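You operate a simulated robot arm through the tools that you are given. There is no shell and no other tool.

Carry out the task below with a simulated two-armed robot. There is one attempt and no reset: what you move stays moved.

Task
Hold the tealight box, slide it open, put the red and white tealights in, and close it.

Only the result counts: the job must be done as asked and must still hold three seconds after the hand-in. Knocking over, shifting, dropping, spilling or breaking anything else fails it.

Robot
Two 7-joint arms with two-finger parallel grippers on one trunk, on a base that drives. Base frame: it is fixed to the floor where the robot stands at the start and does not move with it; the origin is under the middle of the robot, x ahead of it, y to its left, z up. Units: mm, degrees, N and s.
The left shoulder is at the start at [60, 143, 926], the right one opposite. With the tool pointing down near the work surface each hand reaches from about 320 to 740 mm from the robot's upright axis, wherever it stands, measured 20 degrees to its own side. Places, roughly: box lid [600, 0, 900]; green tealight lamp [700, 200, 900]; purple candle lamp [600, 300, 900]; red tealight lamp [700, 200, 900]; teal candle lamp [500, 300, 900]; white candle lamp [500, 300, 900]; white tealight lamp [600, 200, 900]. Payload 1.57 kg a hand.
The TCP of each hand is the grasp point between the finger pads, 30 mm short of the fingertips. In the tool frame z runs along the fingers and y along their closing line. The gripper opens to 110 mm. The fingers are 24 mm wide and 12 mm thick; the gripper's body (48 by 112 mm) begins 78 mm behind the TCP.
Orientation is that of the tool frame in the base frame, as a unit quaternion [x, y, z, w]. With the fingers straight down and closing along the base's y, the tool's x points along the base's -x, its y along +y and its z along -z.

Tools
- The arms move only by the tool arm_command. It takes "left_moves", "right_moves" or both (then of equal length, played together; a hand with none holds still); each is a list of rows, each an object (a shift or turn left out is 0, a gripper value left out holds the last) with "translation": the shift along the tool's x, y, z in units of 30 mm (1.0 is 30 mm), a list of three; "dr": the turn, a rotation vector about the tool's x, y, z in units of 5 degrees (1.0 is 5 degrees), a list of three; "claw": the closure in counts, from 0 (fully open) to 255 (shut). In form: [{"translation": [x, y, z], "dr": [ax, ay, az], "claw": claw}, ...]. A call has 1 to 20 rows; each row shifts and turns the commanded pose from where the row before left it, along the tool's axes as they then stand. A call with a number of a shift or a turn outside -1 to 1 is refused whole. Each row takes 0.2 s and may step no farther than 50 mm and 8.6 degrees from the row before; otherwise, or with a gripper value out of range, the whole call is refused. A pose out of reach is approached as far as the arm can. The call stops where the force on the tool passes 40 N (or 10 N more than at its start, if that is more) or the arm is blocked; 0.2 s more then pass. Each finger travels about 45 mm/s and halts on what it meets, pressing with about 41 N; the grip force reading is that of the motor and also rises with nothing between the fingers. The clock runs only during rows and for 0.2 s after the last one: add rows that do not move to give the fingers time. It gives the time, the measured TCP pose, the force on the tool (base axes), the opening and the grip force at its end, in the units of the frame above (readings bear some noise), with the torque about the TCP (base axes, N m) and any sound that the robot's microphone picked up, and new pictures: "show" is both (left out), scene, wrist or none (wrist: the cameras of the hands that moved).
- Cameras (640 x 400 px; columns grow to the right, rows downward): "scene" is now at [54.2, 31.7, 1539.9]; the picture's right is [0.28, -0.96, 0.00], its down [-0.70, -0.21, -0.69] and it looks along [0.66, 0.19, -0.73] (base axes); focal length 251 px, centre (320, 200). "left" rides on the left gripper at [70, -16, -141] in its tool frame; the picture's right is [0.23, 0.97, 0.00], its down [-0.86, 0.20, -0.48] and it looks along [-0.47, 0.11, 0.88] (tool axes); focal length 222 px, centre (320, 200). "right" rides on the right gripper at [70, 16, -141] in its tool frame; the picture's right is [-0.23, 0.97, 0.00], its down [-0.85, -0.20, -0.48] and it looks along [-0.47, -0.11, 0.88] (tool axes); focal length 222 px, centre (320, 200). There is no depth. A picture from a camera that has moved, and an enlarged one, comes with that camera's place and axes in the base frame and with its lens. The place of the scene camera against the robot may be out by one fixed shift of up to 18 mm in any direction.
- lift_body(by): slides the trunk up (or, below 0, down) by that many mm; the arms and the scene camera ride with it, the base frame stays. It gives what a move gives, with no picture.
- base_move(legs): drives the robot by 1 to 6 legs, each [ahead, left, turn to the left] in mm, mm and degrees, along the robot's own axes; the way and the turn of a leg run together, so that a leg with both is an arc; at most 1500 mm and 180 degrees a leg. The arms and the cameras ride along, it lands a little off, and it stops where it bumps. It gives what a move gives, and a new picture of the scene camera.
- aim_head(pan, tilt): turns the head with the scene camera to pan (to the left, within 86 degrees either way) and tilt (down, from -29 to 69), counted from straight ahead of the robot. It gives what a move gives, and a new picture of the scene camera.
- zoom(camera, box): a new picture of the part [left, top, right, bottom] of that camera's present view, enlarged. No time passes.
- sign_off(): hands the job in; it is judged then, once.

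Places have to be worked out from the pictures, the camera data and where the tool is seen. Open the grippers and draw the arms clear of the work before you hand the job in, unless the task says otherwise.

The tools are called after "Emit:" by a JSON object that holds its "name" and its "arguments". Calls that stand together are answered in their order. arm_command: Moves the arms, as the interface text tells. Its arguments: {"type":"object","properties":{"left_moves":{"type":"array"},"right_moves":{"type":"array"},"show":{"type":"string","enum":["both","scene","wrist","none"]}},"required":[]} The other tools are called the same way: lift_body (by) slides the trunk up or down; base_move (legs) drives the base; aim_head (pan, tilt) turns the head that bears the scene camera; zoom (camera, box) takes an enlarged picture of a part of a camera's view; sign_off () hands the job in.

At the start:

```text
clock: 0.0
left_eef_pos: [427.2, 278.2, 1094.5]
left_orientation: [0.0, 1.0, 0.0, 0.0]
left_wrist_force: [0.1, -0.6, -0.1]
left_torque: [0.02, -0.03, -0.01]
left_grip_width: 110.2
left_grip_force: 0.0
right_eef_pos: [450.2, -101.1, 1095.5]
right_orientation: [0.0, 1.0, 0.0, 0.0]
right_wrist_force: [-0.4, 0.7, -0.3]
right_torque: [-0.03, -0.01, 0.04]
right_grip_width: 110.2
right_grip_force: 0.0
trunk travel left (down, up): [-525.0, 65.0]
robot x, y, heading: [1.1, -2.4, -0.1]
head pan, tilt: [16.4, 46.5]
```

scene: 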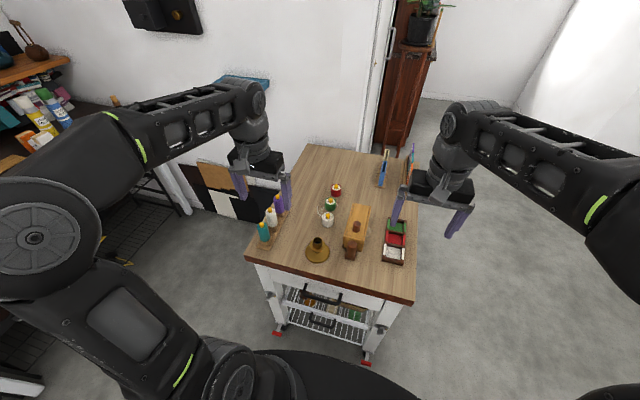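
right: 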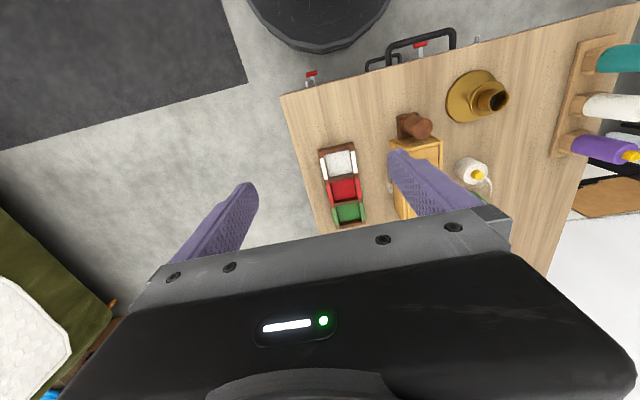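
left: 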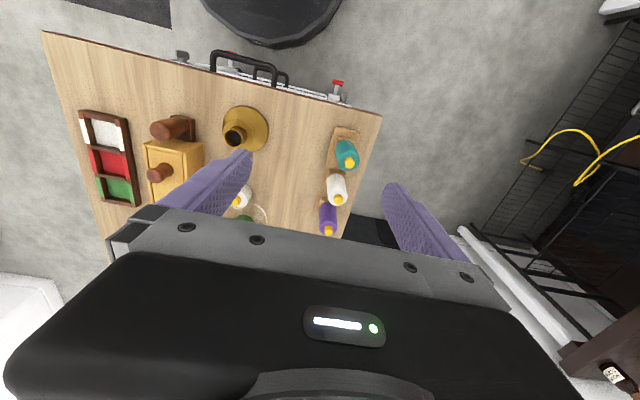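

I'll begin by looking closer at the table top to identify the box, its lid, its handles and the tealights.

Emit:
{"name": "zoom", "arguments": {"camera": "scene", "box": [240, 140, 420, 280]}}

Emit:
{"name": "zoom", "arguments": {"camera": "left", "box": [60, 60, 380, 260]}}

Emit:
{"name": "zoom", "arguments": {"camera": "right", "box": [290, 60, 640, 260]}}

```text
2.86 times, centred on (330, 210) of scene
camera zoom: at [54.2, 31.7, 1539.9], right [0.28, -0.96, 0.0], down [-0.7, -0.21, -0.69], along [0.66, 0.19, -0.73], focal length 717 px, centre (291, 171)
```

zoom: 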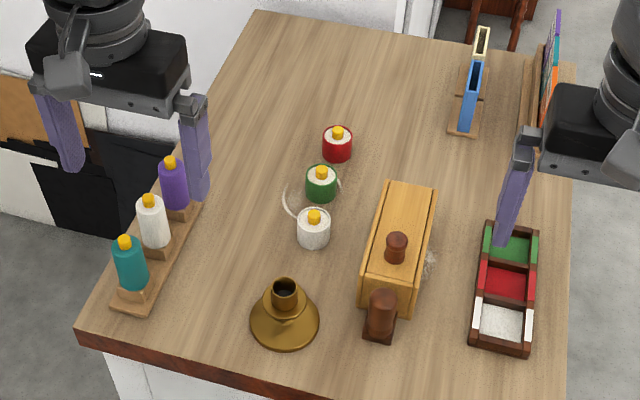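

```text
2.00 times, centred on (220, 160) of left
camera zoom: at [357.6, 262.8, 1237.1], right [-0.23, 0.97, 0.0], down [0.86, 0.2, 0.48], along [0.47, 0.11, -0.88], focal length 444 px, centre (520, 280)
```

zoom: 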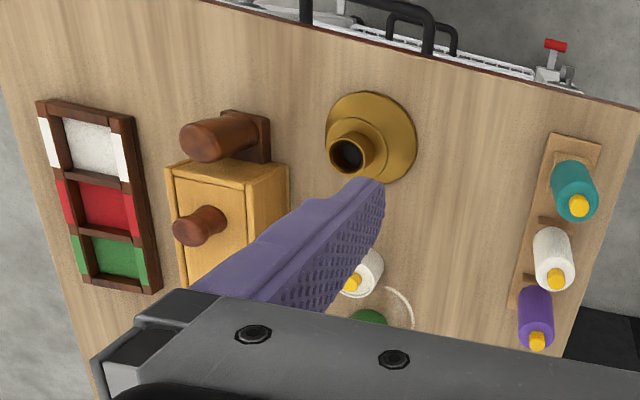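

```text
1.83 times, centred on (465, 160) of right
camera zoom: at [380.7, -83.9, 1237.3], right [0.23, 0.97, 0.0], down [0.85, -0.2, 0.48], along [0.47, -0.11, -0.88], focal length 406 px, centre (55, 273)
```

zoom: 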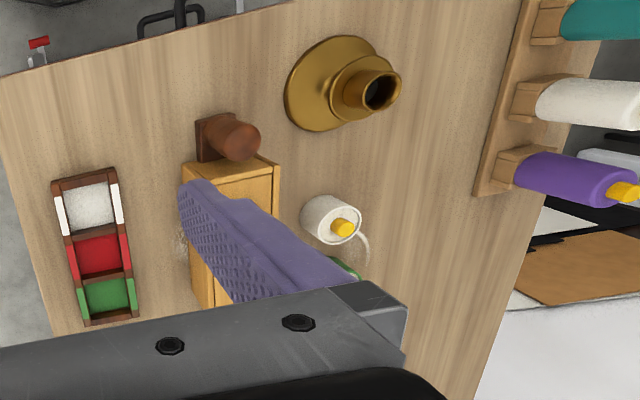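

The yellow box has a knob on its lid and a brown post at its near end. I'll zoom further to learn the slide direction and shapes.

Emit:
{"name": "zoom", "arguments": {"camera": "scene", "box": [325, 195, 389, 265]}}

Emit:
{"name": "zoom", "arguments": {"camera": "scene", "box": [300, 170, 364, 240]}}

Emit:
{"name": "zoom", "arguments": {"camera": "left", "box": [120, 100, 220, 220]}}

Emit:
{"name": "zoom", "arguments": {"camera": "right", "box": [360, 100, 520, 230]}}

```text
5.71 times, centred on (357, 230) of scene
camera zoom: at [54.2, 31.7, 1539.9], right [0.28, -0.96, 0.0], down [-0.7, -0.21, -0.69], along [0.66, 0.19, -0.73], focal length 1435 px, centre (109, 29)
```

zoom: 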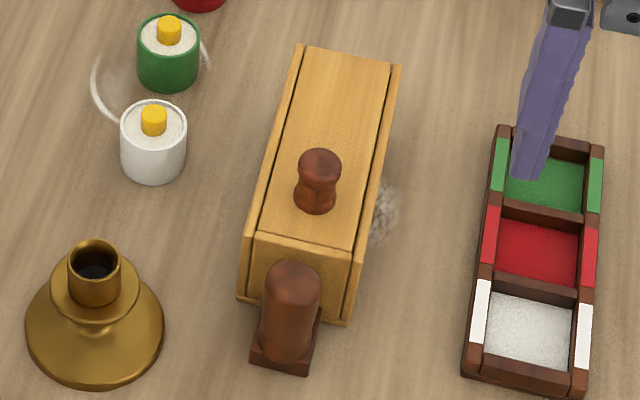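

```text
5.71 times, centred on (332, 205) of scene
camera zoom: at [54.2, 31.7, 1539.9], right [0.28, -0.96, 0.0], down [-0.7, -0.21, -0.69], along [0.66, 0.19, -0.73], focal length 1435 px, centre (251, 171)
```

zoom: 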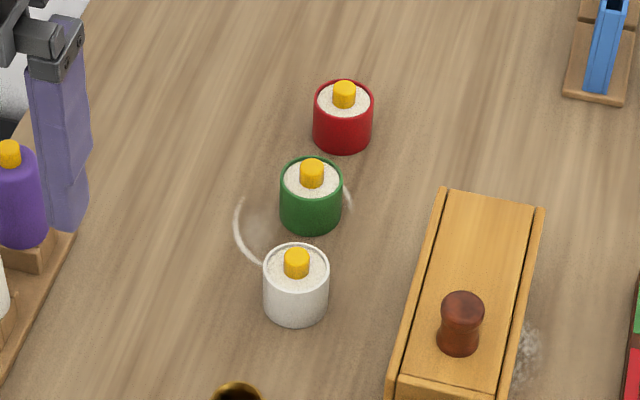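

```text
3.33 times, centred on (170, 160) of left
camera zoom: at [357.6, 262.8, 1237.1], right [-0.23, 0.97, 0.0], down [0.86, 0.2, 0.48], along [0.47, 0.11, -0.88], focal length 740 px, centre (820, 333)
```

zoom: 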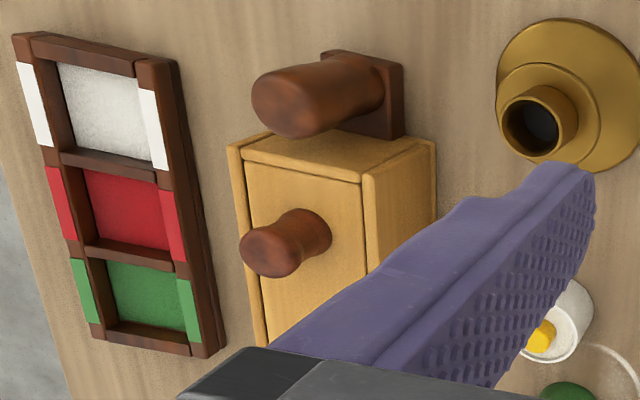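

```text
3.08 times, centred on (440, 165) of right
camera zoom: at [380.7, -83.9, 1237.3], right [0.23, 0.97, 0.0], down [0.85, -0.2, 0.48], along [0.47, -0.11, -0.88], focal length 684 px, centre (-49, 308)
```

zoom: 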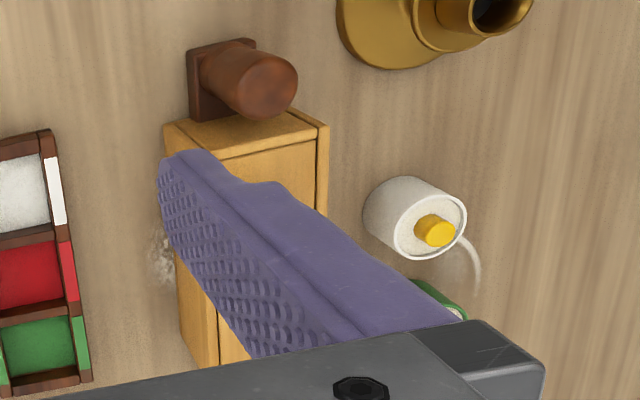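

The lid sits between two side rails with a crosspiece at the post end, so it most likely slides away from the post. I triangulate the post top near (477, 48, 901). I'll shift the right hand left at its present height so its camera sees the box between the fingers.

Emit:
{"name": "arm_command", "arguments": {"right_moves": [{"translation": [0.5, 0.9, 0]}, {"translation": [0.5, 0.9, 0]}, {"translation": [0.5, 0.9, 0]}, {"translation": [0.5, 0.9, 0]}], "show": "both"}}

```text
clock: 1.0
left_eef_pos: [426.5, 278.9, 1094.6]
left_orientation: [0.0, 1.0, -0.001, 0.0]
left_wrist_force: [0.2, -0.1, 0.1]
left_torque: [-0.02, -0.01, 0.0]
left_grip_width: 110.1
left_grip_force: 0.0
right_eef_pos: [388.7, 8.5, 1094.6]
right_orientation: [0.0, 1.0, 0.0, 0.001]
right_wrist_force: [-0.4, 0.0, -0.3]
right_torque: [0.02, -0.02, -0.01]
right_grip_width: 110.1
right_grip_force: 0.0
trunk travel left (down, up): [-525.0, 65.0]
robot x, y, heading: [2.4, -2.0, -0.1]
head pan, tilt: [16.4, 46.5]
camera scene: at [54.0, 32.1, 1539.9], right [0.28, -0.96, 0.0], down [-0.7, -0.21, -0.69], along [0.66, 0.19, -0.73], focal length 251 px, centre (320, 200)
camera right: at [319.7, 25.0, 1237.7], right [0.23, 0.97, 0.0], down [0.85, -0.2, 0.48], along [0.47, -0.11, -0.88], focal length 222 px, centre (320, 200)
```

scene: 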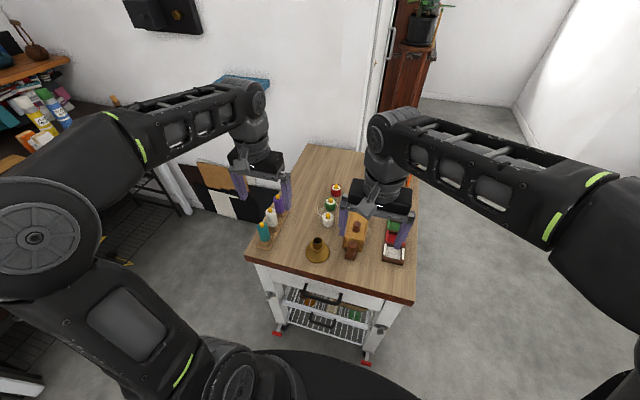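
right: 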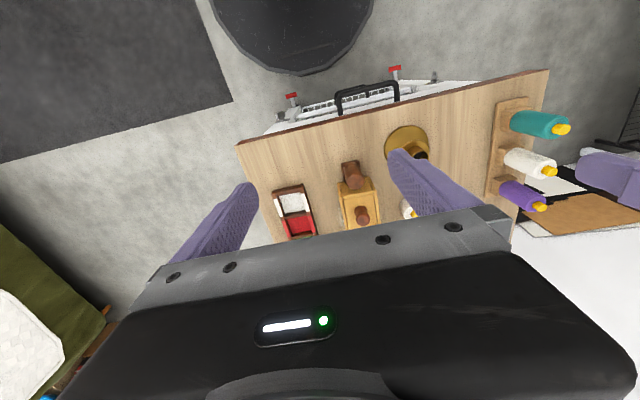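

The box is now between the fingers but the gripper hides its far end; I'll move the right hand forward at the same height for a fuller view.

Emit:
{"name": "arm_command", "arguments": {"right_moves": [{"translation": [-0.9, 0.2, 0]}, {"translation": [-0.9, 0.2, 0]}, {"translation": [-0.9, 0.2, 0]}, {"translation": [-0.9, 0.2, 0]}, {"translation": [-0.9, 0.2, 0]}], "show": "wrist"}}

Emit:
{"name": "zoom", "arguments": {"camera": "right", "box": [240, 60, 480, 230]}}

```text
clock: 2.2
left_eef_pos: [427.8, 277.7, 1093.6]
left_orientation: [0.0, 1.0, 0.0, 0.0]
left_wrist_force: [1.0, 0.0, 0.0]
left_torque: [0.02, -0.01, 0.0]
left_grip_width: 110.1
left_grip_force: 0.1
right_eef_pos: [479.8, 27.4, 1093.9]
right_orientation: [0.0, 1.0, 0.001, 0.001]
right_wrist_force: [0.2, 0.1, -0.4]
right_torque: [0.01, 0.0, 0.0]
right_grip_width: 110.3
right_grip_force: 0.0
right hand out of reach, approached as far as the arm can: row 4, 5
trunk travel left (down, up): [-525.0, 65.0]
robot x, y, heading: [1.8, 2.0, -0.3]
head pan, tilt: [16.4, 46.5]
camera right: at [409.4, 43.4, 1235.7], right [0.23, 0.97, 0.0], down [0.85, -0.2, 0.48], along [0.47, -0.11, -0.88], focal length 222 px, centre (320, 200)
```

right: 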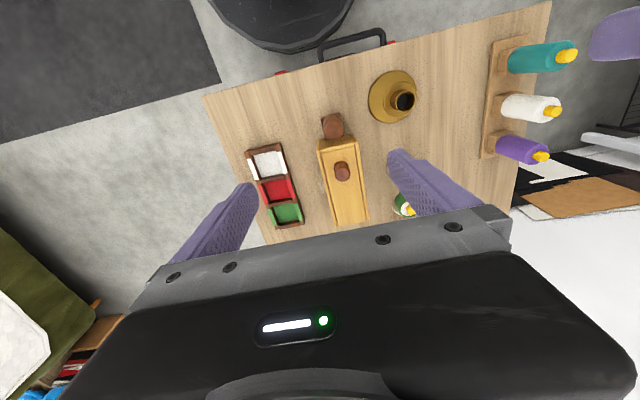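

```text
2.35 times, centred on (360, 145) of right
camera zoom: at [409.4, 43.4, 1235.7], right [0.23, 0.97, 0.0], down [0.85, -0.2, 0.48], along [0.47, -0.11, -0.88], focal length 523 px, centre (226, 329)
```

zoom: 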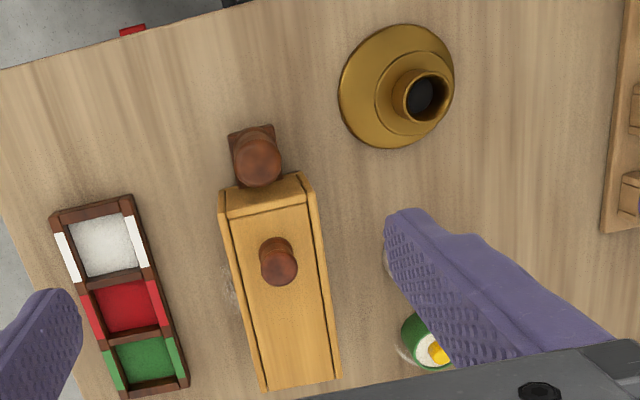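

The reach limit at this height is about x=480 for the right hand. From here I'll zoom hard on the box ends to see how the lid runs.

Emit:
{"name": "zoom", "arguments": {"camera": "right", "box": [310, 105, 374, 145]}}

Emit:
{"name": "zoom", "arguments": {"camera": "right", "box": [318, 135, 398, 235]}}

Emit:
{"name": "zoom", "arguments": {"camera": "left", "box": [140, 110, 210, 180]}}

Emit:
{"name": "zoom", "arguments": {"camera": "scene", "box": [320, 170, 420, 270]}}

```text
10.00 times, centred on (342, 125) of right
camera zoom: at [409.4, 43.4, 1235.7], right [0.23, 0.97, 0.0], down [0.85, -0.2, 0.48], along [0.47, -0.11, -0.88], focal length 2221 px, centre (100, 950)
```

zoom: 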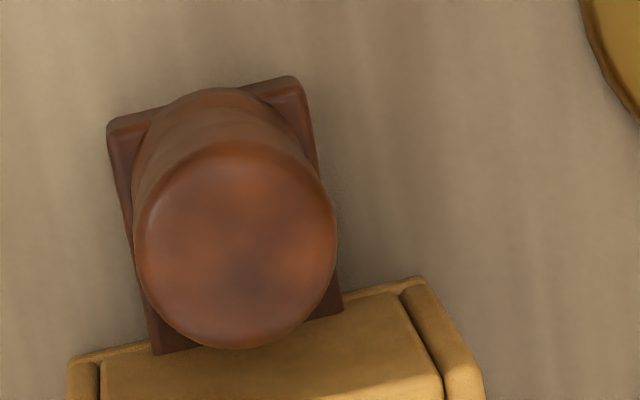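

```text
4.00 times, centred on (358, 185) of right
camera zoom: at [409.4, 43.4, 1235.7], right [0.23, 0.97, 0.0], down [0.85, -0.2, 0.48], along [0.47, -0.11, -0.88], focal length 888 px, centre (168, 260)
```

zoom: 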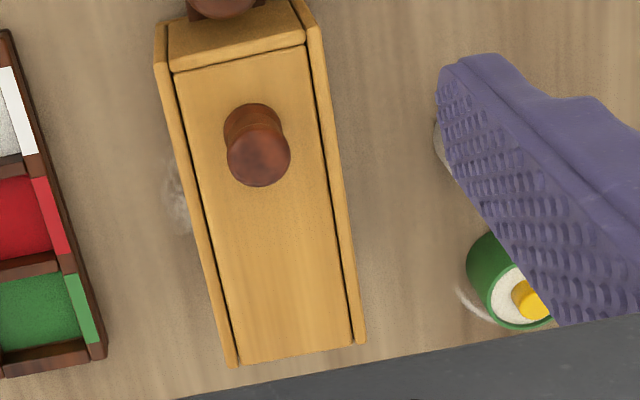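

```text
5.71 times, centred on (175, 145) of left
camera zoom: at [357.9, 263.2, 1236.9], right [-0.23, 0.97, 0.0], down [0.86, 0.2, 0.48], along [0.47, 0.11, -0.88], focal length 1269 px, centre (1149, 514)
```

zoom: 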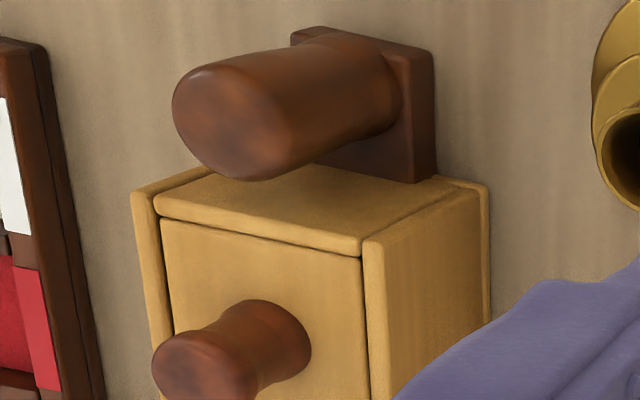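

```text
4.00 times, centred on (370, 220) of scene
camera zoom: at [54.5, 32.2, 1539.8], right [0.28, -0.96, 0.0], down [-0.7, -0.21, -0.69], along [0.66, 0.19, -0.73], focal length 1004 px, centre (120, 120)
```

zoom: 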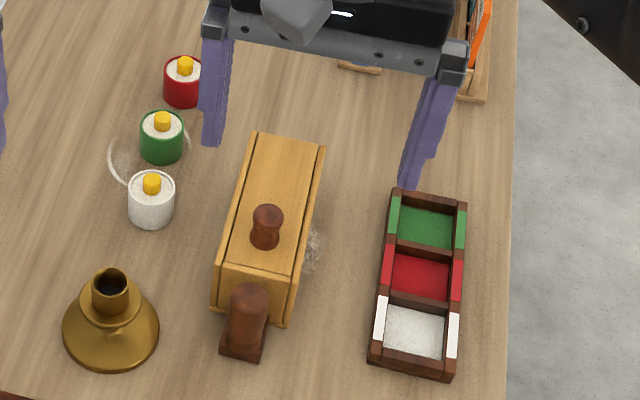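

Measurements so far: lid top z≈892, spanning x 511–653, y 21–74. The knob top is at (538, 47, 926), the post is Ø28 with its top at (476, 48, 901), and the table is at about z 829. White, green and red tealights come out near (591,155), (662,163) and (740,161), so red is at the edge of reach. I'll look down to see how much room the base has to drive forward.

Emit:
{"name": "aim_head", "arguments": {"pan": 0, "tilt": 69}}

```text
clock: 3.1
left_eef_pos: [426.7, 279.7, 1095.0]
left_orientation: [0.001, 1.0, 0.001, -0.001]
left_wrist_force: [0.5, -0.1, -0.1]
left_torque: [0.05, 0.0, -0.03]
left_grip_width: 109.9
left_grip_force: 0.1
right_eef_pos: [479.0, 27.8, 1094.4]
right_orientation: [0.0, 1.0, 0.001, 0.001]
right_wrist_force: [1.1, 0.3, -0.2]
right_torque: [0.01, 0.0, 0.0]
right_grip_width: 110.1
right_grip_force: 0.1
trunk travel left (down, up): [-525.0, 65.0]
robot x, y, heading: [1.8, -2.1, 0.0]
head pan, tilt: [0.0, 68.8]
camera scene: at [33.4, 9.2, 1513.2], right [0.0, -1.0, 0.0], down [-0.93, 0.0, -0.36], along [0.36, 0.0, -0.93], focal length 251 px, centre (320, 200)
```

scene: 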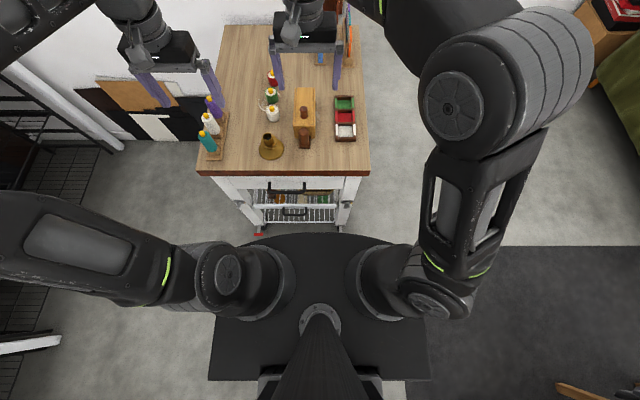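

The base front is only about 45 mm from the table legs, so I'd rather gain reach by raising the trunk. I'll lift it, then turn the left hand so it closes along x (camera to the left) and test the reach toward the red tealight.

Emit:
{"name": "lift_body", "arguments": {"by": 60}}

Emit:
{"name": "arm_command", "arguments": {"left_moves": [{"dr": [0, 0, 1]}, {"dr": [0, 0, 1]}, {"dr": [0, 0, 1]}, {"dr": [0, 0, 1]}, {"dr": [0, 0, 1]}, {"dr": [0, 0, 1]}, {"dr": [0, 0, 1]}, {"dr": [0, 0, 1]}, {"dr": [0, 0, 1]}, {"dr": [0, 0, 1]}, {"dr": [0, 0, 1]}, {"dr": [0, 0, 1]}, {"dr": [0, 0, 1]}, {"dr": [0, 0, 1]}, {"dr": [0, 0, 1]}, {"dr": [0, 0, 1]}, {"dr": [0, 0, 1]}, {"dr": [0, 0, 1]}], "show": "both"}}

```text
clock: 4.1
left_eef_pos: [426.8, 279.5, 1154.9]
left_orientation: [0.0, 1.0, 0.0, -0.001]
left_wrist_force: [-0.1, -1.0, 0.7]
left_torque: [0.01, -0.01, 0.01]
left_grip_width: 110.0
left_grip_force: 0.0
right_eef_pos: [478.0, 27.7, 1153.1]
right_orientation: [0.0, 1.0, 0.0, 0.001]
right_wrist_force: [0.3, -1.3, -0.1]
right_torque: [-0.02, 0.01, 0.01]
right_grip_width: 110.0
right_grip_force: 0.1
trunk travel left (down, up): [-585.0, 5.0]
robot x, y, heading: [0.9, -0.1, -0.0]
head pan, tilt: [0.0, 68.8]
```

```text
clock: 7.9
left_eef_pos: [426.8, 280.1, 1154.1]
left_orientation: [0.708, 0.706, 0.0, -0.001]
left_wrist_force: [-1.3, 0.3, 0.6]
left_torque: [0.01, 0.0, 0.0]
left_grip_width: 109.9
left_grip_force: 0.2
right_eef_pos: [479.4, 25.6, 1153.2]
right_orientation: [0.0, 1.0, 0.002, 0.001]
right_wrist_force: [0.2, -0.6, 0.5]
right_torque: [-0.01, -0.02, 0.03]
right_grip_width: 110.1
right_grip_force: 0.0
trunk travel left (down, up): [-585.0, 5.0]
robot x, y, heading: [-2.9, -0.1, 0.0]
head pan, tilt: [0.0, 68.8]
camera scene: at [33.4, 9.1, 1573.2], right [0.0, -1.0, 0.0], down [-0.93, 0.0, -0.36], along [0.36, 0.0, -0.93], focal length 251 px, centre (320, 200)
camera left: at [411.0, 349.7, 1297.0], right [0.97, 0.23, 0.0], down [0.2, -0.86, 0.48], along [0.11, -0.47, -0.88], focal length 222 px, centre (320, 200)
```

scene: 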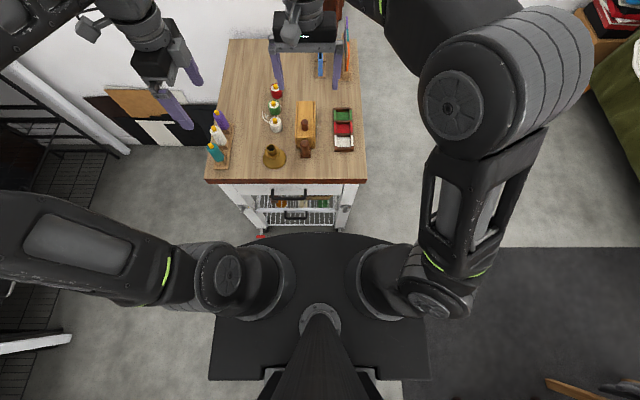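
left: 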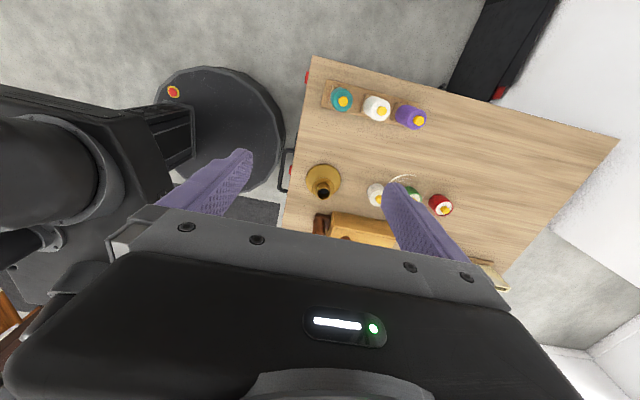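

The yaw worked. I'll zoom in this new left view to fix the tealight places better.

Emit:
{"name": "zoom", "arguments": {"camera": "left", "box": [300, 150, 480, 262]}}

Emit:
{"name": "zoom", "arguments": {"camera": "scene", "box": [200, 70, 360, 170]}}

```text
3.56 times, centred on (390, 206) of left
camera zoom: at [411.0, 349.7, 1297.0], right [0.97, 0.23, 0.0], down [0.2, -0.86, 0.48], along [0.11, -0.47, -0.88], focal length 790 px, centre (71, 179)
```

zoom: 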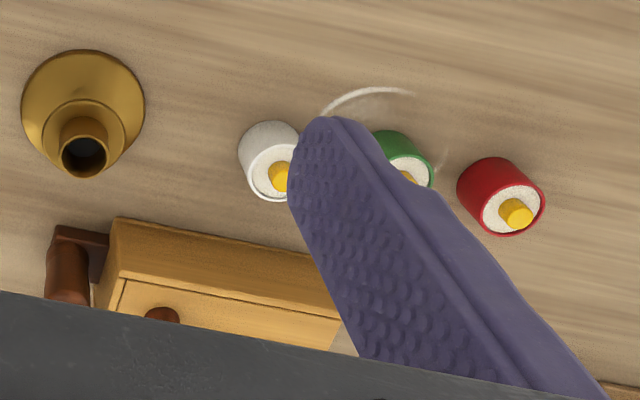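

```text
4.00 times, centred on (280, 120) of scene
camera zoom: at [33.4, 9.1, 1573.2], right [0.0, -1.0, 0.0], down [-0.93, 0.0, -0.36], along [0.36, 0.0, -0.93], focal length 1004 px, centre (480, 520)
```

zoom: 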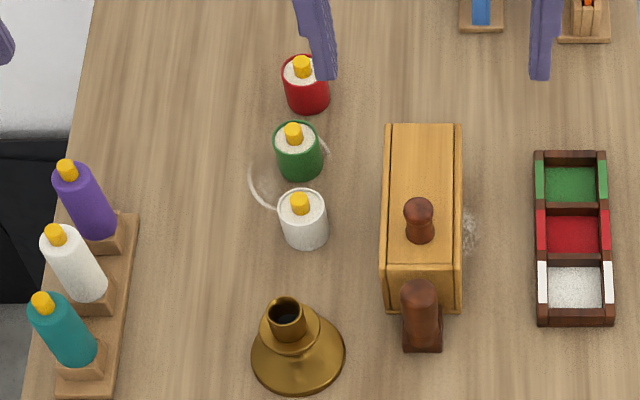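

Red sits at about (745,160). I'll bring the left hand forward and down toward the middle of the tealights at a safe height to test reach and get a closer view.

Emit:
{"name": "arm_command", "arguments": {"left_moves": [{"translation": [-0.5, 0.83, 0.62]}, {"translation": [-0.5, 0.83, 0.62]}, {"translation": [-0.5, 0.83, 0.62]}, {"translation": [-0.5, 0.83, 0.62]}, {"translation": [-0.5, 0.83, 0.62]}, {"translation": [-0.5, 0.83, 0.62]}, {"translation": [-0.5, 0.83, 0.62]}, {"translation": [-0.5, 0.83, 0.62]}], "show": "both"}}

```text
clock: 9.7
left_eef_pos: [627.4, 157.7, 1007.1]
left_orientation: [0.707, 0.707, 0.0, -0.001]
left_wrist_force: [0.6, 0.8, 0.0]
left_torque: [-0.01, 0.0, -0.03]
left_grip_width: 109.9
left_grip_force: 0.2
right_eef_pos: [480.2, 26.6, 1152.6]
right_orientation: [0.0, 1.0, 0.0, 0.002]
right_wrist_force: [-0.2, -1.2, 0.4]
right_torque: [0.01, 0.03, 0.0]
right_grip_width: 109.8
right_grip_force: 0.1
trunk travel left (down, up): [-585.0, 5.0]
robot x, y, heading: [-0.6, 1.7, -0.2]
head pan, tilt: [0.0, 68.8]
camera scene: at [34.4, 8.7, 1573.2], right [0.0, -1.0, 0.0], down [-0.93, 0.0, -0.36], along [0.36, 0.0, -0.93], focal length 251 px, centre (320, 200)
camera left: at [612.0, 228.4, 1148.3], right [0.97, 0.23, 0.0], down [0.2, -0.85, 0.48], along [0.11, -0.47, -0.88], focal length 222 px, centre (320, 200)
```

scene: 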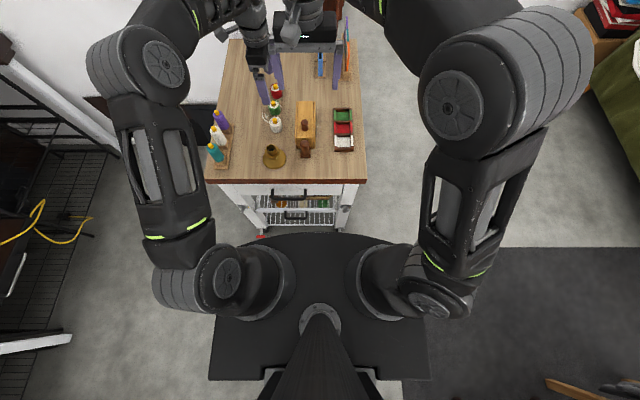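
left: 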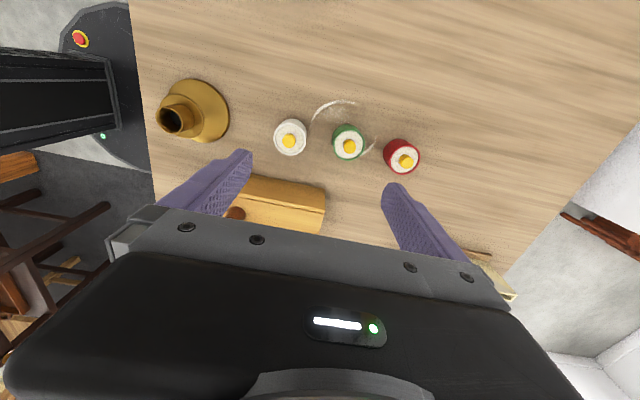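

No reach problem so far. I'll zoom on the three tealights from this near-overhead view.

Emit:
{"name": "zoom", "arguments": {"camera": "left", "box": [260, 90, 440, 200]}}

Emit:
{"name": "zoom", "arguments": {"camera": "left", "box": [230, 140, 410, 250]}}

```text
3.56 times, centred on (350, 145) of left
camera zoom: at [612.0, 228.4, 1148.3], right [0.97, 0.23, 0.0], down [0.2, -0.85, 0.48], along [0.11, -0.47, -0.88], focal length 790 px, centre (213, 396)
```

zoom: 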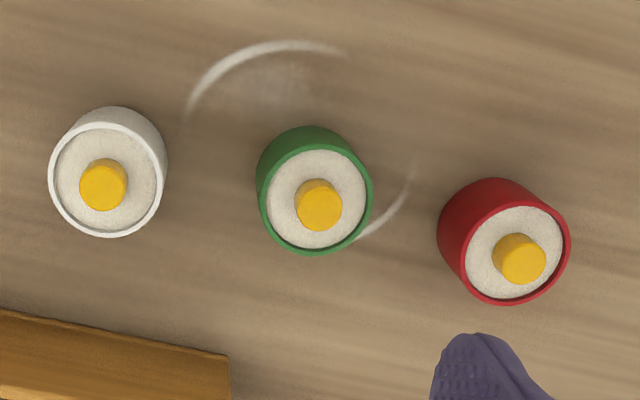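

```text
3.56 times, centred on (320, 195) of left
camera zoom: at [612.0, 228.4, 1148.3], right [0.97, 0.23, 0.0], down [0.2, -0.85, 0.48], along [0.11, -0.47, -0.88], focal length 790 px, centre (320, 218)
```

zoom: 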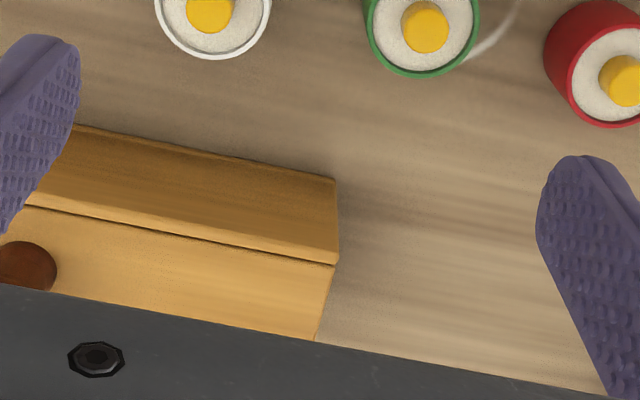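

Tealights refined: white (590,152), green (667,163), red (745,162), about Ø42, with flame tops at z≈866. I'll test reach above the red one at a height well clear of it.

Emit:
{"name": "arm_command", "arguments": {"left_moves": [{"translation": [0.03, 0.79, 0.31]}, {"translation": [0.03, 0.79, 0.31]}, {"translation": [0.03, 0.79, 0.31]}, {"translation": [0.03, 0.79, 0.31]}, {"translation": [0.03, 0.79, 0.31]}], "show": "wrist"}}

```text
clock: 10.9
left_eef_pos: [684.0, 161.3, 984.2]
left_orientation: [0.707, 0.707, 0.001, 0.001]
left_wrist_force: [-0.2, 0.1, -0.3]
left_torque: [-0.01, -0.03, -0.02]
left_grip_width: 110.2
left_grip_force: 0.1
left hand out of reach, approached as far as the arm can: row 3, 4, 5
right_eef_pos: [478.3, 26.6, 1153.9]
right_orientation: [0.0, 1.0, 0.001, 0.001]
right_wrist_force: [-0.6, 0.2, 0.8]
right_torque: [0.0, -0.02, -0.02]
right_grip_width: 110.2
right_grip_force: 0.0
trunk travel left (down, up): [-585.0, 5.0]
robot x, y, heading: [-1.3, 2.8, 0.1]
head pan, tilt: [0.0, 68.8]
camera left: at [669.6, 230.3, 1126.3], right [0.97, 0.23, 0.0], down [0.2, -0.86, 0.48], along [0.11, -0.47, -0.88], focal length 222 px, centre (320, 200)
```

left: 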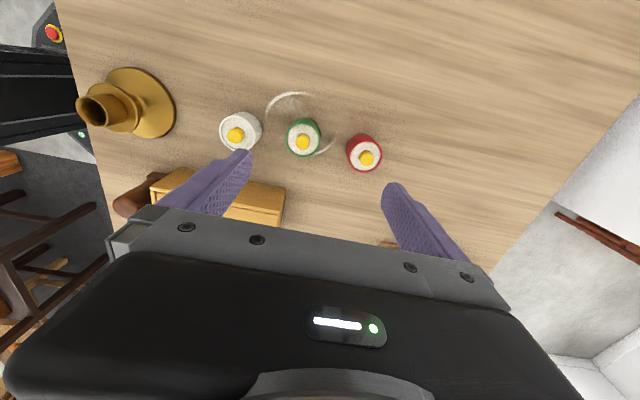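

The arm stops at x≈684 at this height, but lower down it should reach farther. Green (top z 866) lies below, so I'll go down only to fingertips ≈ 890 at most and see where it ends up.

Emit:
{"name": "arm_command", "arguments": {"left_moves": [{"translation": [0, 0, 0.5]}, {"translation": [0, 0, 0.5]}], "show": "wrist"}}

```text
clock: 11.5
left_eef_pos: [687.5, 161.8, 951.2]
left_orientation: [0.707, 0.707, 0.0, 0.001]
left_wrist_force: [0.4, -0.5, 0.3]
left_torque: [0.0, -0.01, 0.01]
left_grip_width: 110.0
left_grip_force: 0.0
right_eef_pos: [479.1, 28.2, 1152.5]
right_orientation: [0.0, 1.0, 0.001, 0.001]
right_wrist_force: [-0.8, -0.5, -0.8]
right_torque: [-0.02, 0.04, 0.03]
right_grip_width: 110.1
right_grip_force: 0.1
trunk travel left (down, up): [-585.0, 5.0]
robot x, y, heading: [-0.6, -5.1, -0.0]
head pan, tilt: [0.0, 68.8]
camera left: at [671.6, 230.9, 1094.7], right [0.97, 0.23, 0.0], down [0.2, -0.86, 0.48], along [0.11, -0.47, -0.88], focal length 222 px, centre (320, 200)
```

left: 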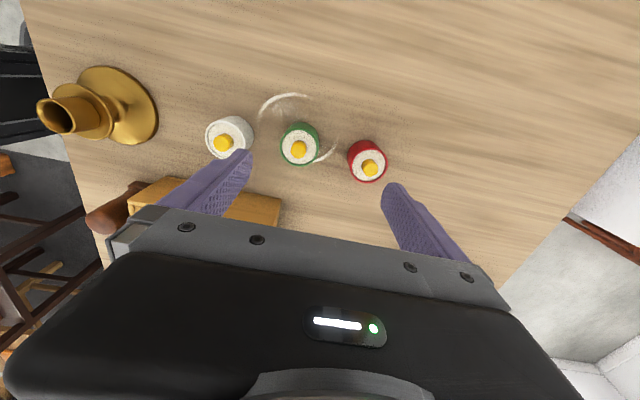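

The commanded pose restarts from the measured one. Tips are at z≈921; I'll extend +x while easing down slightly to see the reach at this level.

Emit:
{"name": "arm_command", "arguments": {"left_moves": [{"translation": [0, 0.6, 0.3]}, {"translation": [0, 0.6, 0.3]}, {"translation": [0, 0.6, 0.3]}], "show": "none"}}

```text
clock: 12.3
left_eef_pos: [698.8, 155.8, 938.4]
left_orientation: [0.707, 0.707, 0.001, 0.0]
left_wrist_force: [0.4, 0.4, 0.0]
left_torque: [0.02, 0.01, 0.0]
left_grip_width: 109.9
left_grip_force: 0.1
left hand out of reach, approached as far as the arm can: row 1, 2, 3
right_eef_pos: [478.8, 26.7, 1153.2]
right_orientation: [0.0, 1.0, 0.001, 0.0]
right_wrist_force: [0.1, 0.0, -1.1]
right_torque: [-0.02, 0.03, 0.0]
right_grip_width: 109.9
right_grip_force: 0.1
trunk travel left (down, up): [-585.0, 5.0]
robot x, y, heading: [2.9, 0.2, 0.1]
head pan, tilt: [0.0, 68.8]
```

The reach model now says x≈720 is the limit here, so red (745) needs the base moved. The base front (round, radius ≈310) has ~60 mm to the table, so a 30 mm advance with a slight right turn, which brings the left shoulder forward, is safe. First I raise and pull back the left hand.

Emit:
{"name": "arm_command", "arguments": {"left_moves": [{"translation": [0, -0.5, -0.9]}, {"translation": [0, -0.9, -0.8]}, {"translation": [0, -0.9, -0.8]}, {"translation": [0, -0.9, -0.8]}, {"translation": [0, -0.9, -0.8]}, {"translation": [0, -0.9, -0.8]}], "show": "none"}}

Emit:
{"name": "aim_head", "arguments": {"pan": 10, "tilt": 69}}

Emit:
{"name": "zoom", "arguments": {"camera": "scene", "box": [160, 140, 480, 340]}}

```text
clock: 13.7
left_eef_pos: [546.5, 153.8, 1083.8]
left_orientation: [0.707, 0.707, 0.0, 0.0]
left_wrist_force: [-1.0, 0.4, -0.3]
left_torque: [0.03, -0.01, 0.0]
left_grip_width: 109.9
left_grip_force: 0.0
right_eef_pos: [476.8, 27.3, 1155.3]
right_orientation: [0.0, 1.0, 0.001, 0.001]
right_wrist_force: [0.0, 0.1, -0.4]
right_torque: [-0.01, 0.01, 0.02]
right_grip_width: 109.8
right_grip_force: 0.1
trunk travel left (down, up): [-585.0, 5.0]
robot x, y, heading: [0.4, 1.7, 0.0]
head pan, tilt: [0.0, 68.8]
```

```text
clock: 14.4
left_eef_pos: [547.8, 154.7, 1083.0]
left_orientation: [0.707, 0.707, 0.0, 0.001]
left_wrist_force: [-0.1, 0.2, -0.7]
left_torque: [-0.01, 0.02, 0.03]
left_grip_width: 109.9
left_grip_force: 0.1
right_eef_pos: [478.9, 26.8, 1154.1]
right_orientation: [0.001, 1.0, 0.001, 0.0]
right_wrist_force: [0.9, 0.1, 0.5]
right_torque: [-0.02, -0.02, -0.01]
right_grip_width: 109.9
right_grip_force: 0.1
trunk travel left (down, up): [-585.0, 5.0]
robot x, y, heading: [-1.0, -2.2, -0.1]
head pan, tilt: [10.0, 68.8]
camera scene: at [32.5, 18.7, 1573.2], right [0.17, -0.98, 0.0], down [-0.92, -0.16, -0.36], along [0.36, 0.06, -0.93], focal length 251 px, centre (320, 200)
```

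scene: 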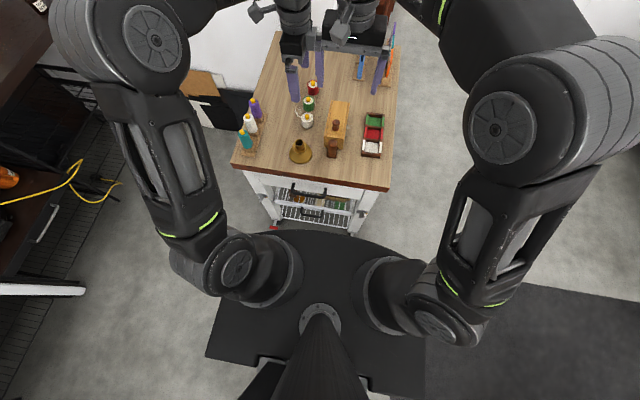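

```text
2.00 times, centred on (320, 240) of scene
camera zoom: at [32.5, 18.7, 1573.2], right [0.17, -0.98, 0.0], down [-0.92, -0.16, -0.36], along [0.36, 0.06, -0.93], focal length 502 px, centre (320, 120)
```

zoom: 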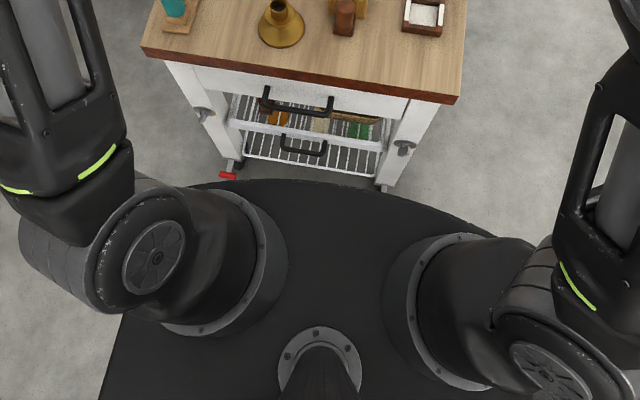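

The base has room. I drive 30 mm ahead with a 12° turn to the right; both hands are high above everything on the table.

Emit:
{"name": "base_move", "arguments": {"legs": [[30, 0, -12]]}}

```text
clock: 15.5
left_eef_pos: [597.5, 35.2, 1083.3]
left_orientation: [0.776, 0.63, 0.0, 0.0]
left_wrist_force: [0.0, 0.1, -0.8]
left_torque: [0.02, 0.02, 0.01]
left_grip_width: 109.9
left_grip_force: 0.2
right_eef_pos: [503.2, -74.7, 1153.8]
right_orientation: [0.103, 0.995, 0.001, 0.001]
right_wrist_force: [0.0, 0.6, 0.1]
right_torque: [0.0, 0.01, 0.0]
right_grip_width: 109.9
right_grip_force: 0.1
trunk travel left (down, up): [-585.0, 5.0]
robot x, y, heading: [32.4, -2.2, -11.7]
head pan, tilt: [10.0, 68.8]
camera scene: at [63.9, 9.7, 1573.2], right [-0.03, -1.0, 0.0], down [-0.93, 0.03, -0.36], along [0.36, -0.01, -0.93], focal length 251 px, centre (320, 200)
```

scene: 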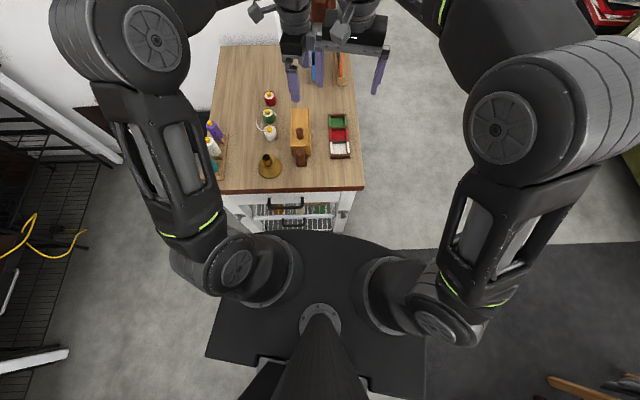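

Base is now at (32,-2), heading −11.7°. I undo the yaw on both hands and move the left one out over the gap near green/red, still high.

Emit:
{"name": "arm_command", "arguments": {"left_moves": [{"dr": [0, 0, -0.78]}, {"dr": [0, 0, -0.78]}, {"dr": [0, 0, -0.78]}, {"translation": [0.85, 0.62, 0.65]}, {"translation": [0.85, 0.62, 0.65]}, {"translation": [0.85, 0.62, 0.65]}, {"translation": [0.85, 0.62, 0.65]}, {"translation": [0.85, 0.62, 0.65]}], "right_moves": [{"dr": [0, 0, -0.78]}, {"dr": [0, 0, -0.78]}, {"dr": [0, 0, -0.78]}, {}, {}, {}, {}, {}], "show": "wrist"}}

```text
clock: 17.3
left_eef_pos: [688.5, 167.4, 984.2]
left_orientation: [0.708, 0.706, 0.001, 0.001]
left_wrist_force: [1.3, -0.6, -0.1]
left_torque: [-0.02, 0.01, 0.02]
left_grip_width: 110.2
left_grip_force: 0.1
right_eef_pos: [504.0, -74.5, 1152.6]
right_orientation: [0.002, 1.0, 0.0, 0.002]
right_wrist_force: [0.0, 0.2, -0.7]
right_torque: [-0.01, 0.01, 0.0]
right_grip_width: 109.9
right_grip_force: 0.1
trunk travel left (down, up): [-585.0, 5.0]
robot x, y, heading: [27.8, -2.8, -12.0]
head pan, tilt: [10.0, 68.8]
camera right: at [434.5, -58.2, 1295.4], right [0.23, 0.97, 0.0], down [0.85, -0.2, 0.48], along [0.47, -0.11, -0.88], focal length 222 px, centre (320, 200)
camera left: at [673.7, 237.3, 1126.3], right [0.97, 0.22, 0.0], down [0.2, -0.86, 0.48], along [0.11, -0.47, -0.88], focal length 222 px, centre (320, 200)
```

right: 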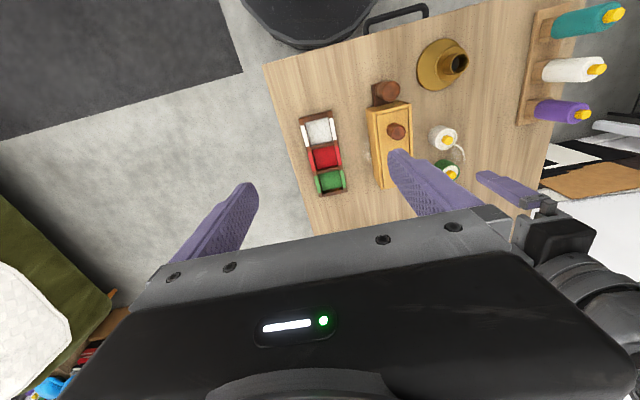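
left: 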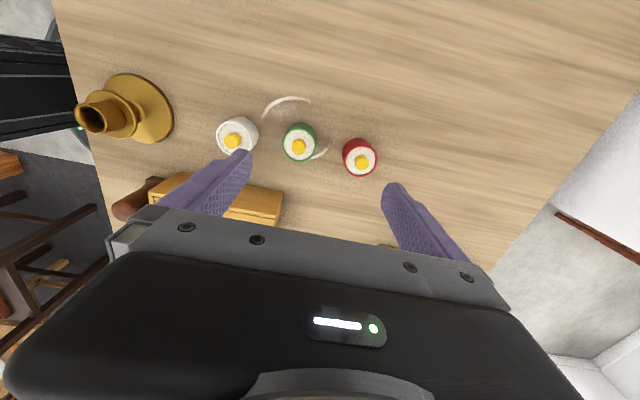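

Now I check the reach to a point above red at z≈925 (tips 895, above the 866 flame tops).

Emit:
{"name": "arm_command", "arguments": {"left_moves": [{"translation": [-0.06, 0.63, 0.65]}, {"translation": [-0.06, 0.63, 0.65]}, {"translation": [-0.06, 0.63, 0.65]}], "show": "wrist"}}

Emit:
{"name": "zoom", "arguments": {"camera": "left", "box": [180, 60, 440, 220]}}

```text
clock: 18.1
left_eef_pos: [749.5, 158.5, 927.3]
left_orientation: [0.709, 0.706, -0.001, -0.001]
left_wrist_force: [0.0, 0.2, 0.3]
left_torque: [-0.01, 0.02, 0.01]
left_grip_width: 109.9
left_grip_force: 0.2
right_eef_pos: [504.4, -75.4, 1153.2]
right_orientation: [0.001, 1.0, -0.001, 0.001]
right_wrist_force: [0.0, 0.4, -0.7]
right_torque: [-0.04, -0.01, 0.0]
right_grip_width: 109.9
right_grip_force: 0.1
trunk travel left (down, up): [-585.0, 5.0]
robot x, y, heading: [29.1, -5.9, -12.1]
head pan, tilt: [10.0, 68.8]
camera left: at [733.4, 227.9, 1069.8], right [0.97, 0.22, 0.0], down [0.2, -0.86, 0.48], along [0.11, -0.47, -0.88], focal length 222 px, centre (320, 200)
```

left: 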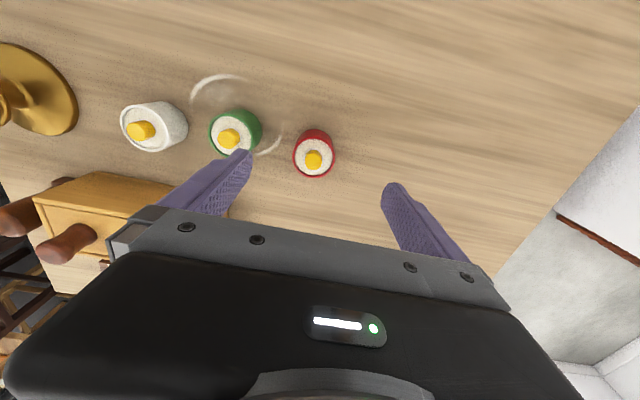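

```text
2.46 times, centred on (310, 140) of left
camera zoom: at [733.4, 227.9, 1069.8], right [0.97, 0.22, 0.0], down [0.2, -0.86, 0.48], along [0.11, -0.47, -0.88], focal length 547 px, centre (345, 348)
```

zoom: 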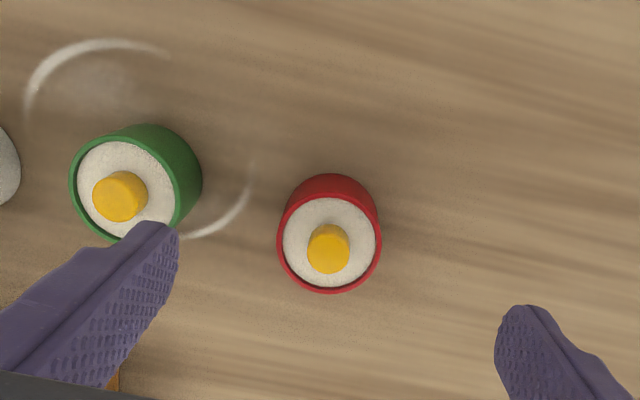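

Reach over red is good now (red at about (742,161)). Next the right hand: I move it behind and above the post and pitch it 30° so its fingers point forward and down, leaving room for the left hand at the knob.

Emit:
{"name": "arm_command", "arguments": {"right_moves": [{"translation": [0.42, 0.68, 0.52]}, {"translation": [0.42, 0.68, 0.52]}, {"translation": [0.42, 0.68, 0.52]}, {"translation": [0.42, 0.68, 0.52]}, {"translation": [0.42, 0.68, 0.52]}, {"translation": [0.42, 0.68, 0.52]}, {"dr": [0, -1, 0]}, {"dr": [0, -1, 0]}, {"dr": [0, -1, 0]}, {"dr": [0, -1, 0]}, {"dr": [0, -1, 0]}, {"dr": [0, -1, 0]}], "show": "both"}}

```text
clock: 20.7
left_eef_pos: [748.1, 158.2, 929.1]
left_orientation: [0.709, 0.705, 0.0, 0.0]
left_wrist_force: [0.2, 0.0, 0.1]
left_torque: [-0.02, 0.01, -0.03]
left_grip_width: 109.9
left_grip_force: 0.0
right_eef_pos: [427.1, 48.1, 1060.3]
right_orientation: [0.001, 0.965, 0.001, 0.261]
right_wrist_force: [0.0, -1.0, -0.3]
right_torque: [-0.01, -0.01, 0.02]
right_grip_width: 109.8
right_grip_force: 0.1
trunk travel left (down, up): [-585.0, 5.0]
robot x, y, heading: [31.3, -1.6, -11.6]
head pan, tilt: [10.0, 68.8]
camera scene: at [63.0, 10.5, 1573.2], right [-0.03, -1.0, 0.0], down [-0.93, 0.03, -0.36], along [0.36, -0.01, -0.93], focal length 251 px, centre (320, 200)
camera right: at [296.6, 64.4, 1148.2], right [0.2, 0.97, 0.12], down [0.5, -0.2, 0.84], along [0.84, -0.11, -0.52], focal length 222 px, centre (320, 200)
```

scene: 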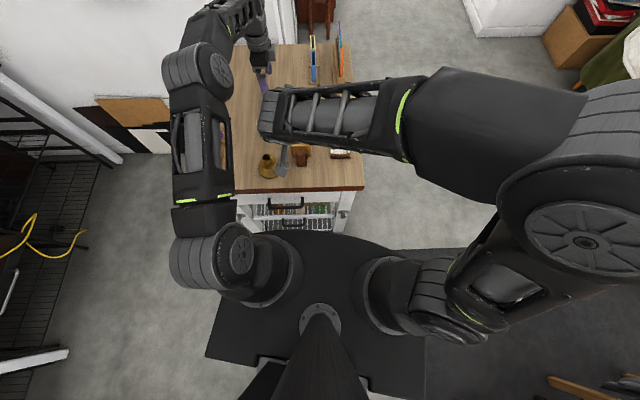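
right: 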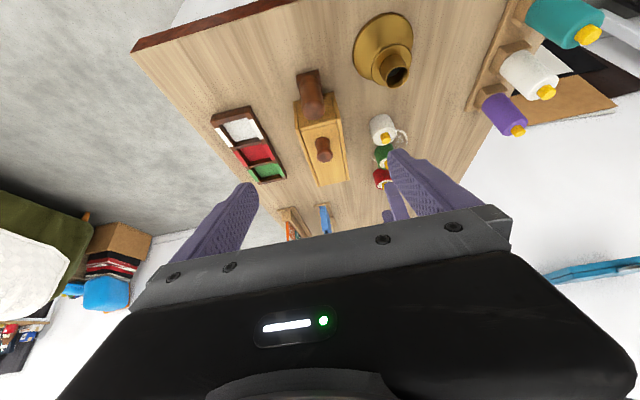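

The right hand is in place. I narrow its opening to about 60 mm (a brass holder stands at y≈115+ beside the post) and go down to a pre-grasp point behind the post.

Emit:
{"name": "arm_command", "arguments": {"right_moves": [{"translation": [0.46, 0, 0.8], "claw": 116}, {"translation": [0.46, 0, 0.8]}, {"translation": [0.46, 0, 0.8]}, {"translation": [0.46, 0, 0.8]}, {}, {}], "show": "wrist"}}

Emit:
{"name": "zoom", "arguments": {"camera": "right", "box": [220, 60, 440, 220]}}

```text
clock: 22.1
left_eef_pos: [748.3, 158.0, 929.3]
left_orientation: [0.708, 0.706, 0.0, 0.0]
left_wrist_force: [0.3, -0.1, 0.2]
left_torque: [0.01, -0.01, 0.0]
left_grip_width: 110.1
left_grip_force: 0.0
right_eef_pos: [428.5, 47.0, 949.8]
right_orientation: [0.002, 0.966, 0.0, 0.259]
right_wrist_force: [0.8, 0.7, -0.1]
right_torque: [0.0, 0.01, 0.0]
right_grip_width: 59.8
right_grip_force: 0.1
trunk travel left (down, up): [-585.0, 5.0]
robot x, y, heading: [33.2, -1.9, -11.9]
head pan, tilt: [10.0, 68.8]
camera right: at [297.6, 62.9, 1037.6], right [0.2, 0.97, 0.11], down [0.5, -0.2, 0.84], along [0.84, -0.11, -0.53], focal length 222 px, centre (320, 200)
```

right: 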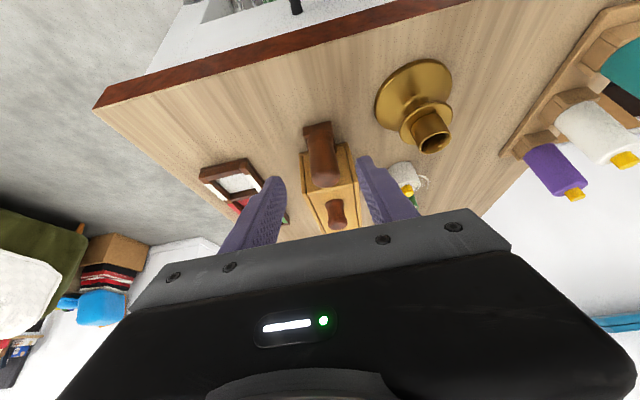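

```text
2.50 times, centred on (330, 140) of right
camera zoom: at [297.6, 62.9, 1037.6], right [0.2, 0.97, 0.11], down [0.5, -0.2, 0.84], along [0.84, -0.11, -0.53], focal length 555 px, centre (295, 350)
```

zoom: 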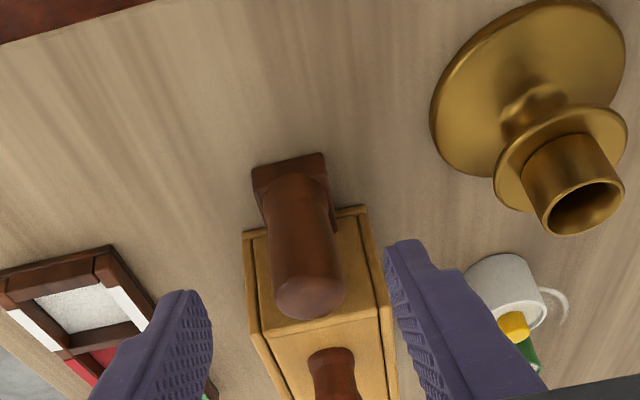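

The view confirms the post at (478, 48). I advance the right hand along its fingers to the post; I'll close it only after checking the position.

Emit:
{"name": "arm_command", "arguments": {"right_moves": [{"translation": [0, 0.03, 0.67]}, {"translation": [0, 0, 0.67]}, {"translation": [0, 0, 0.67]}, {"translation": [0, 0, 0.67]}], "show": "wrist"}}

Emit:
{"name": "zoom", "arguments": {"camera": "right", "box": [220, 80, 440, 240]}}

```text
clock: 23.1
left_eef_pos: [748.7, 157.3, 928.7]
left_orientation: [0.708, 0.706, 0.0, 0.0]
left_wrist_force: [0.7, 0.3, 0.0]
left_torque: [0.02, -0.02, -0.03]
left_grip_width: 109.8
left_grip_force: 0.0
right_eef_pos: [470.1, 49.8, 878.1]
right_orientation: [0.001, 0.966, 0.001, 0.26]
right_wrist_force: [0.6, -0.2, -0.3]
right_torque: [0.0, -0.01, -0.02]
right_grip_width: 60.0
right_grip_force: 0.0
trunk travel left (down, up): [-585.0, 5.0]
robot x, y, heading: [29.7, -4.2, -11.9]
head pan, tilt: [10.0, 68.8]
camera right: at [339.1, 66.0, 965.5], right [0.2, 0.97, 0.11], down [0.5, -0.2, 0.84], along [0.84, -0.11, -0.53], focal length 222 px, centre (320, 200)
```

right: 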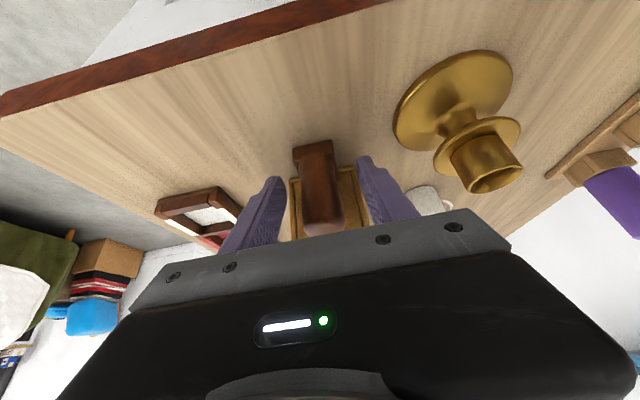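

```text
2.50 times, centred on (330, 160) of right
camera zoom: at [339.1, 66.0, 965.5], right [0.2, 0.97, 0.11], down [0.5, -0.2, 0.84], along [0.84, -0.11, -0.53], focal length 555 px, centre (295, 300)
```

zoom: 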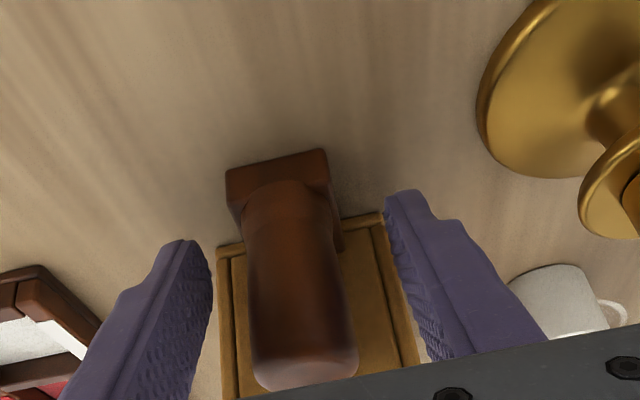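

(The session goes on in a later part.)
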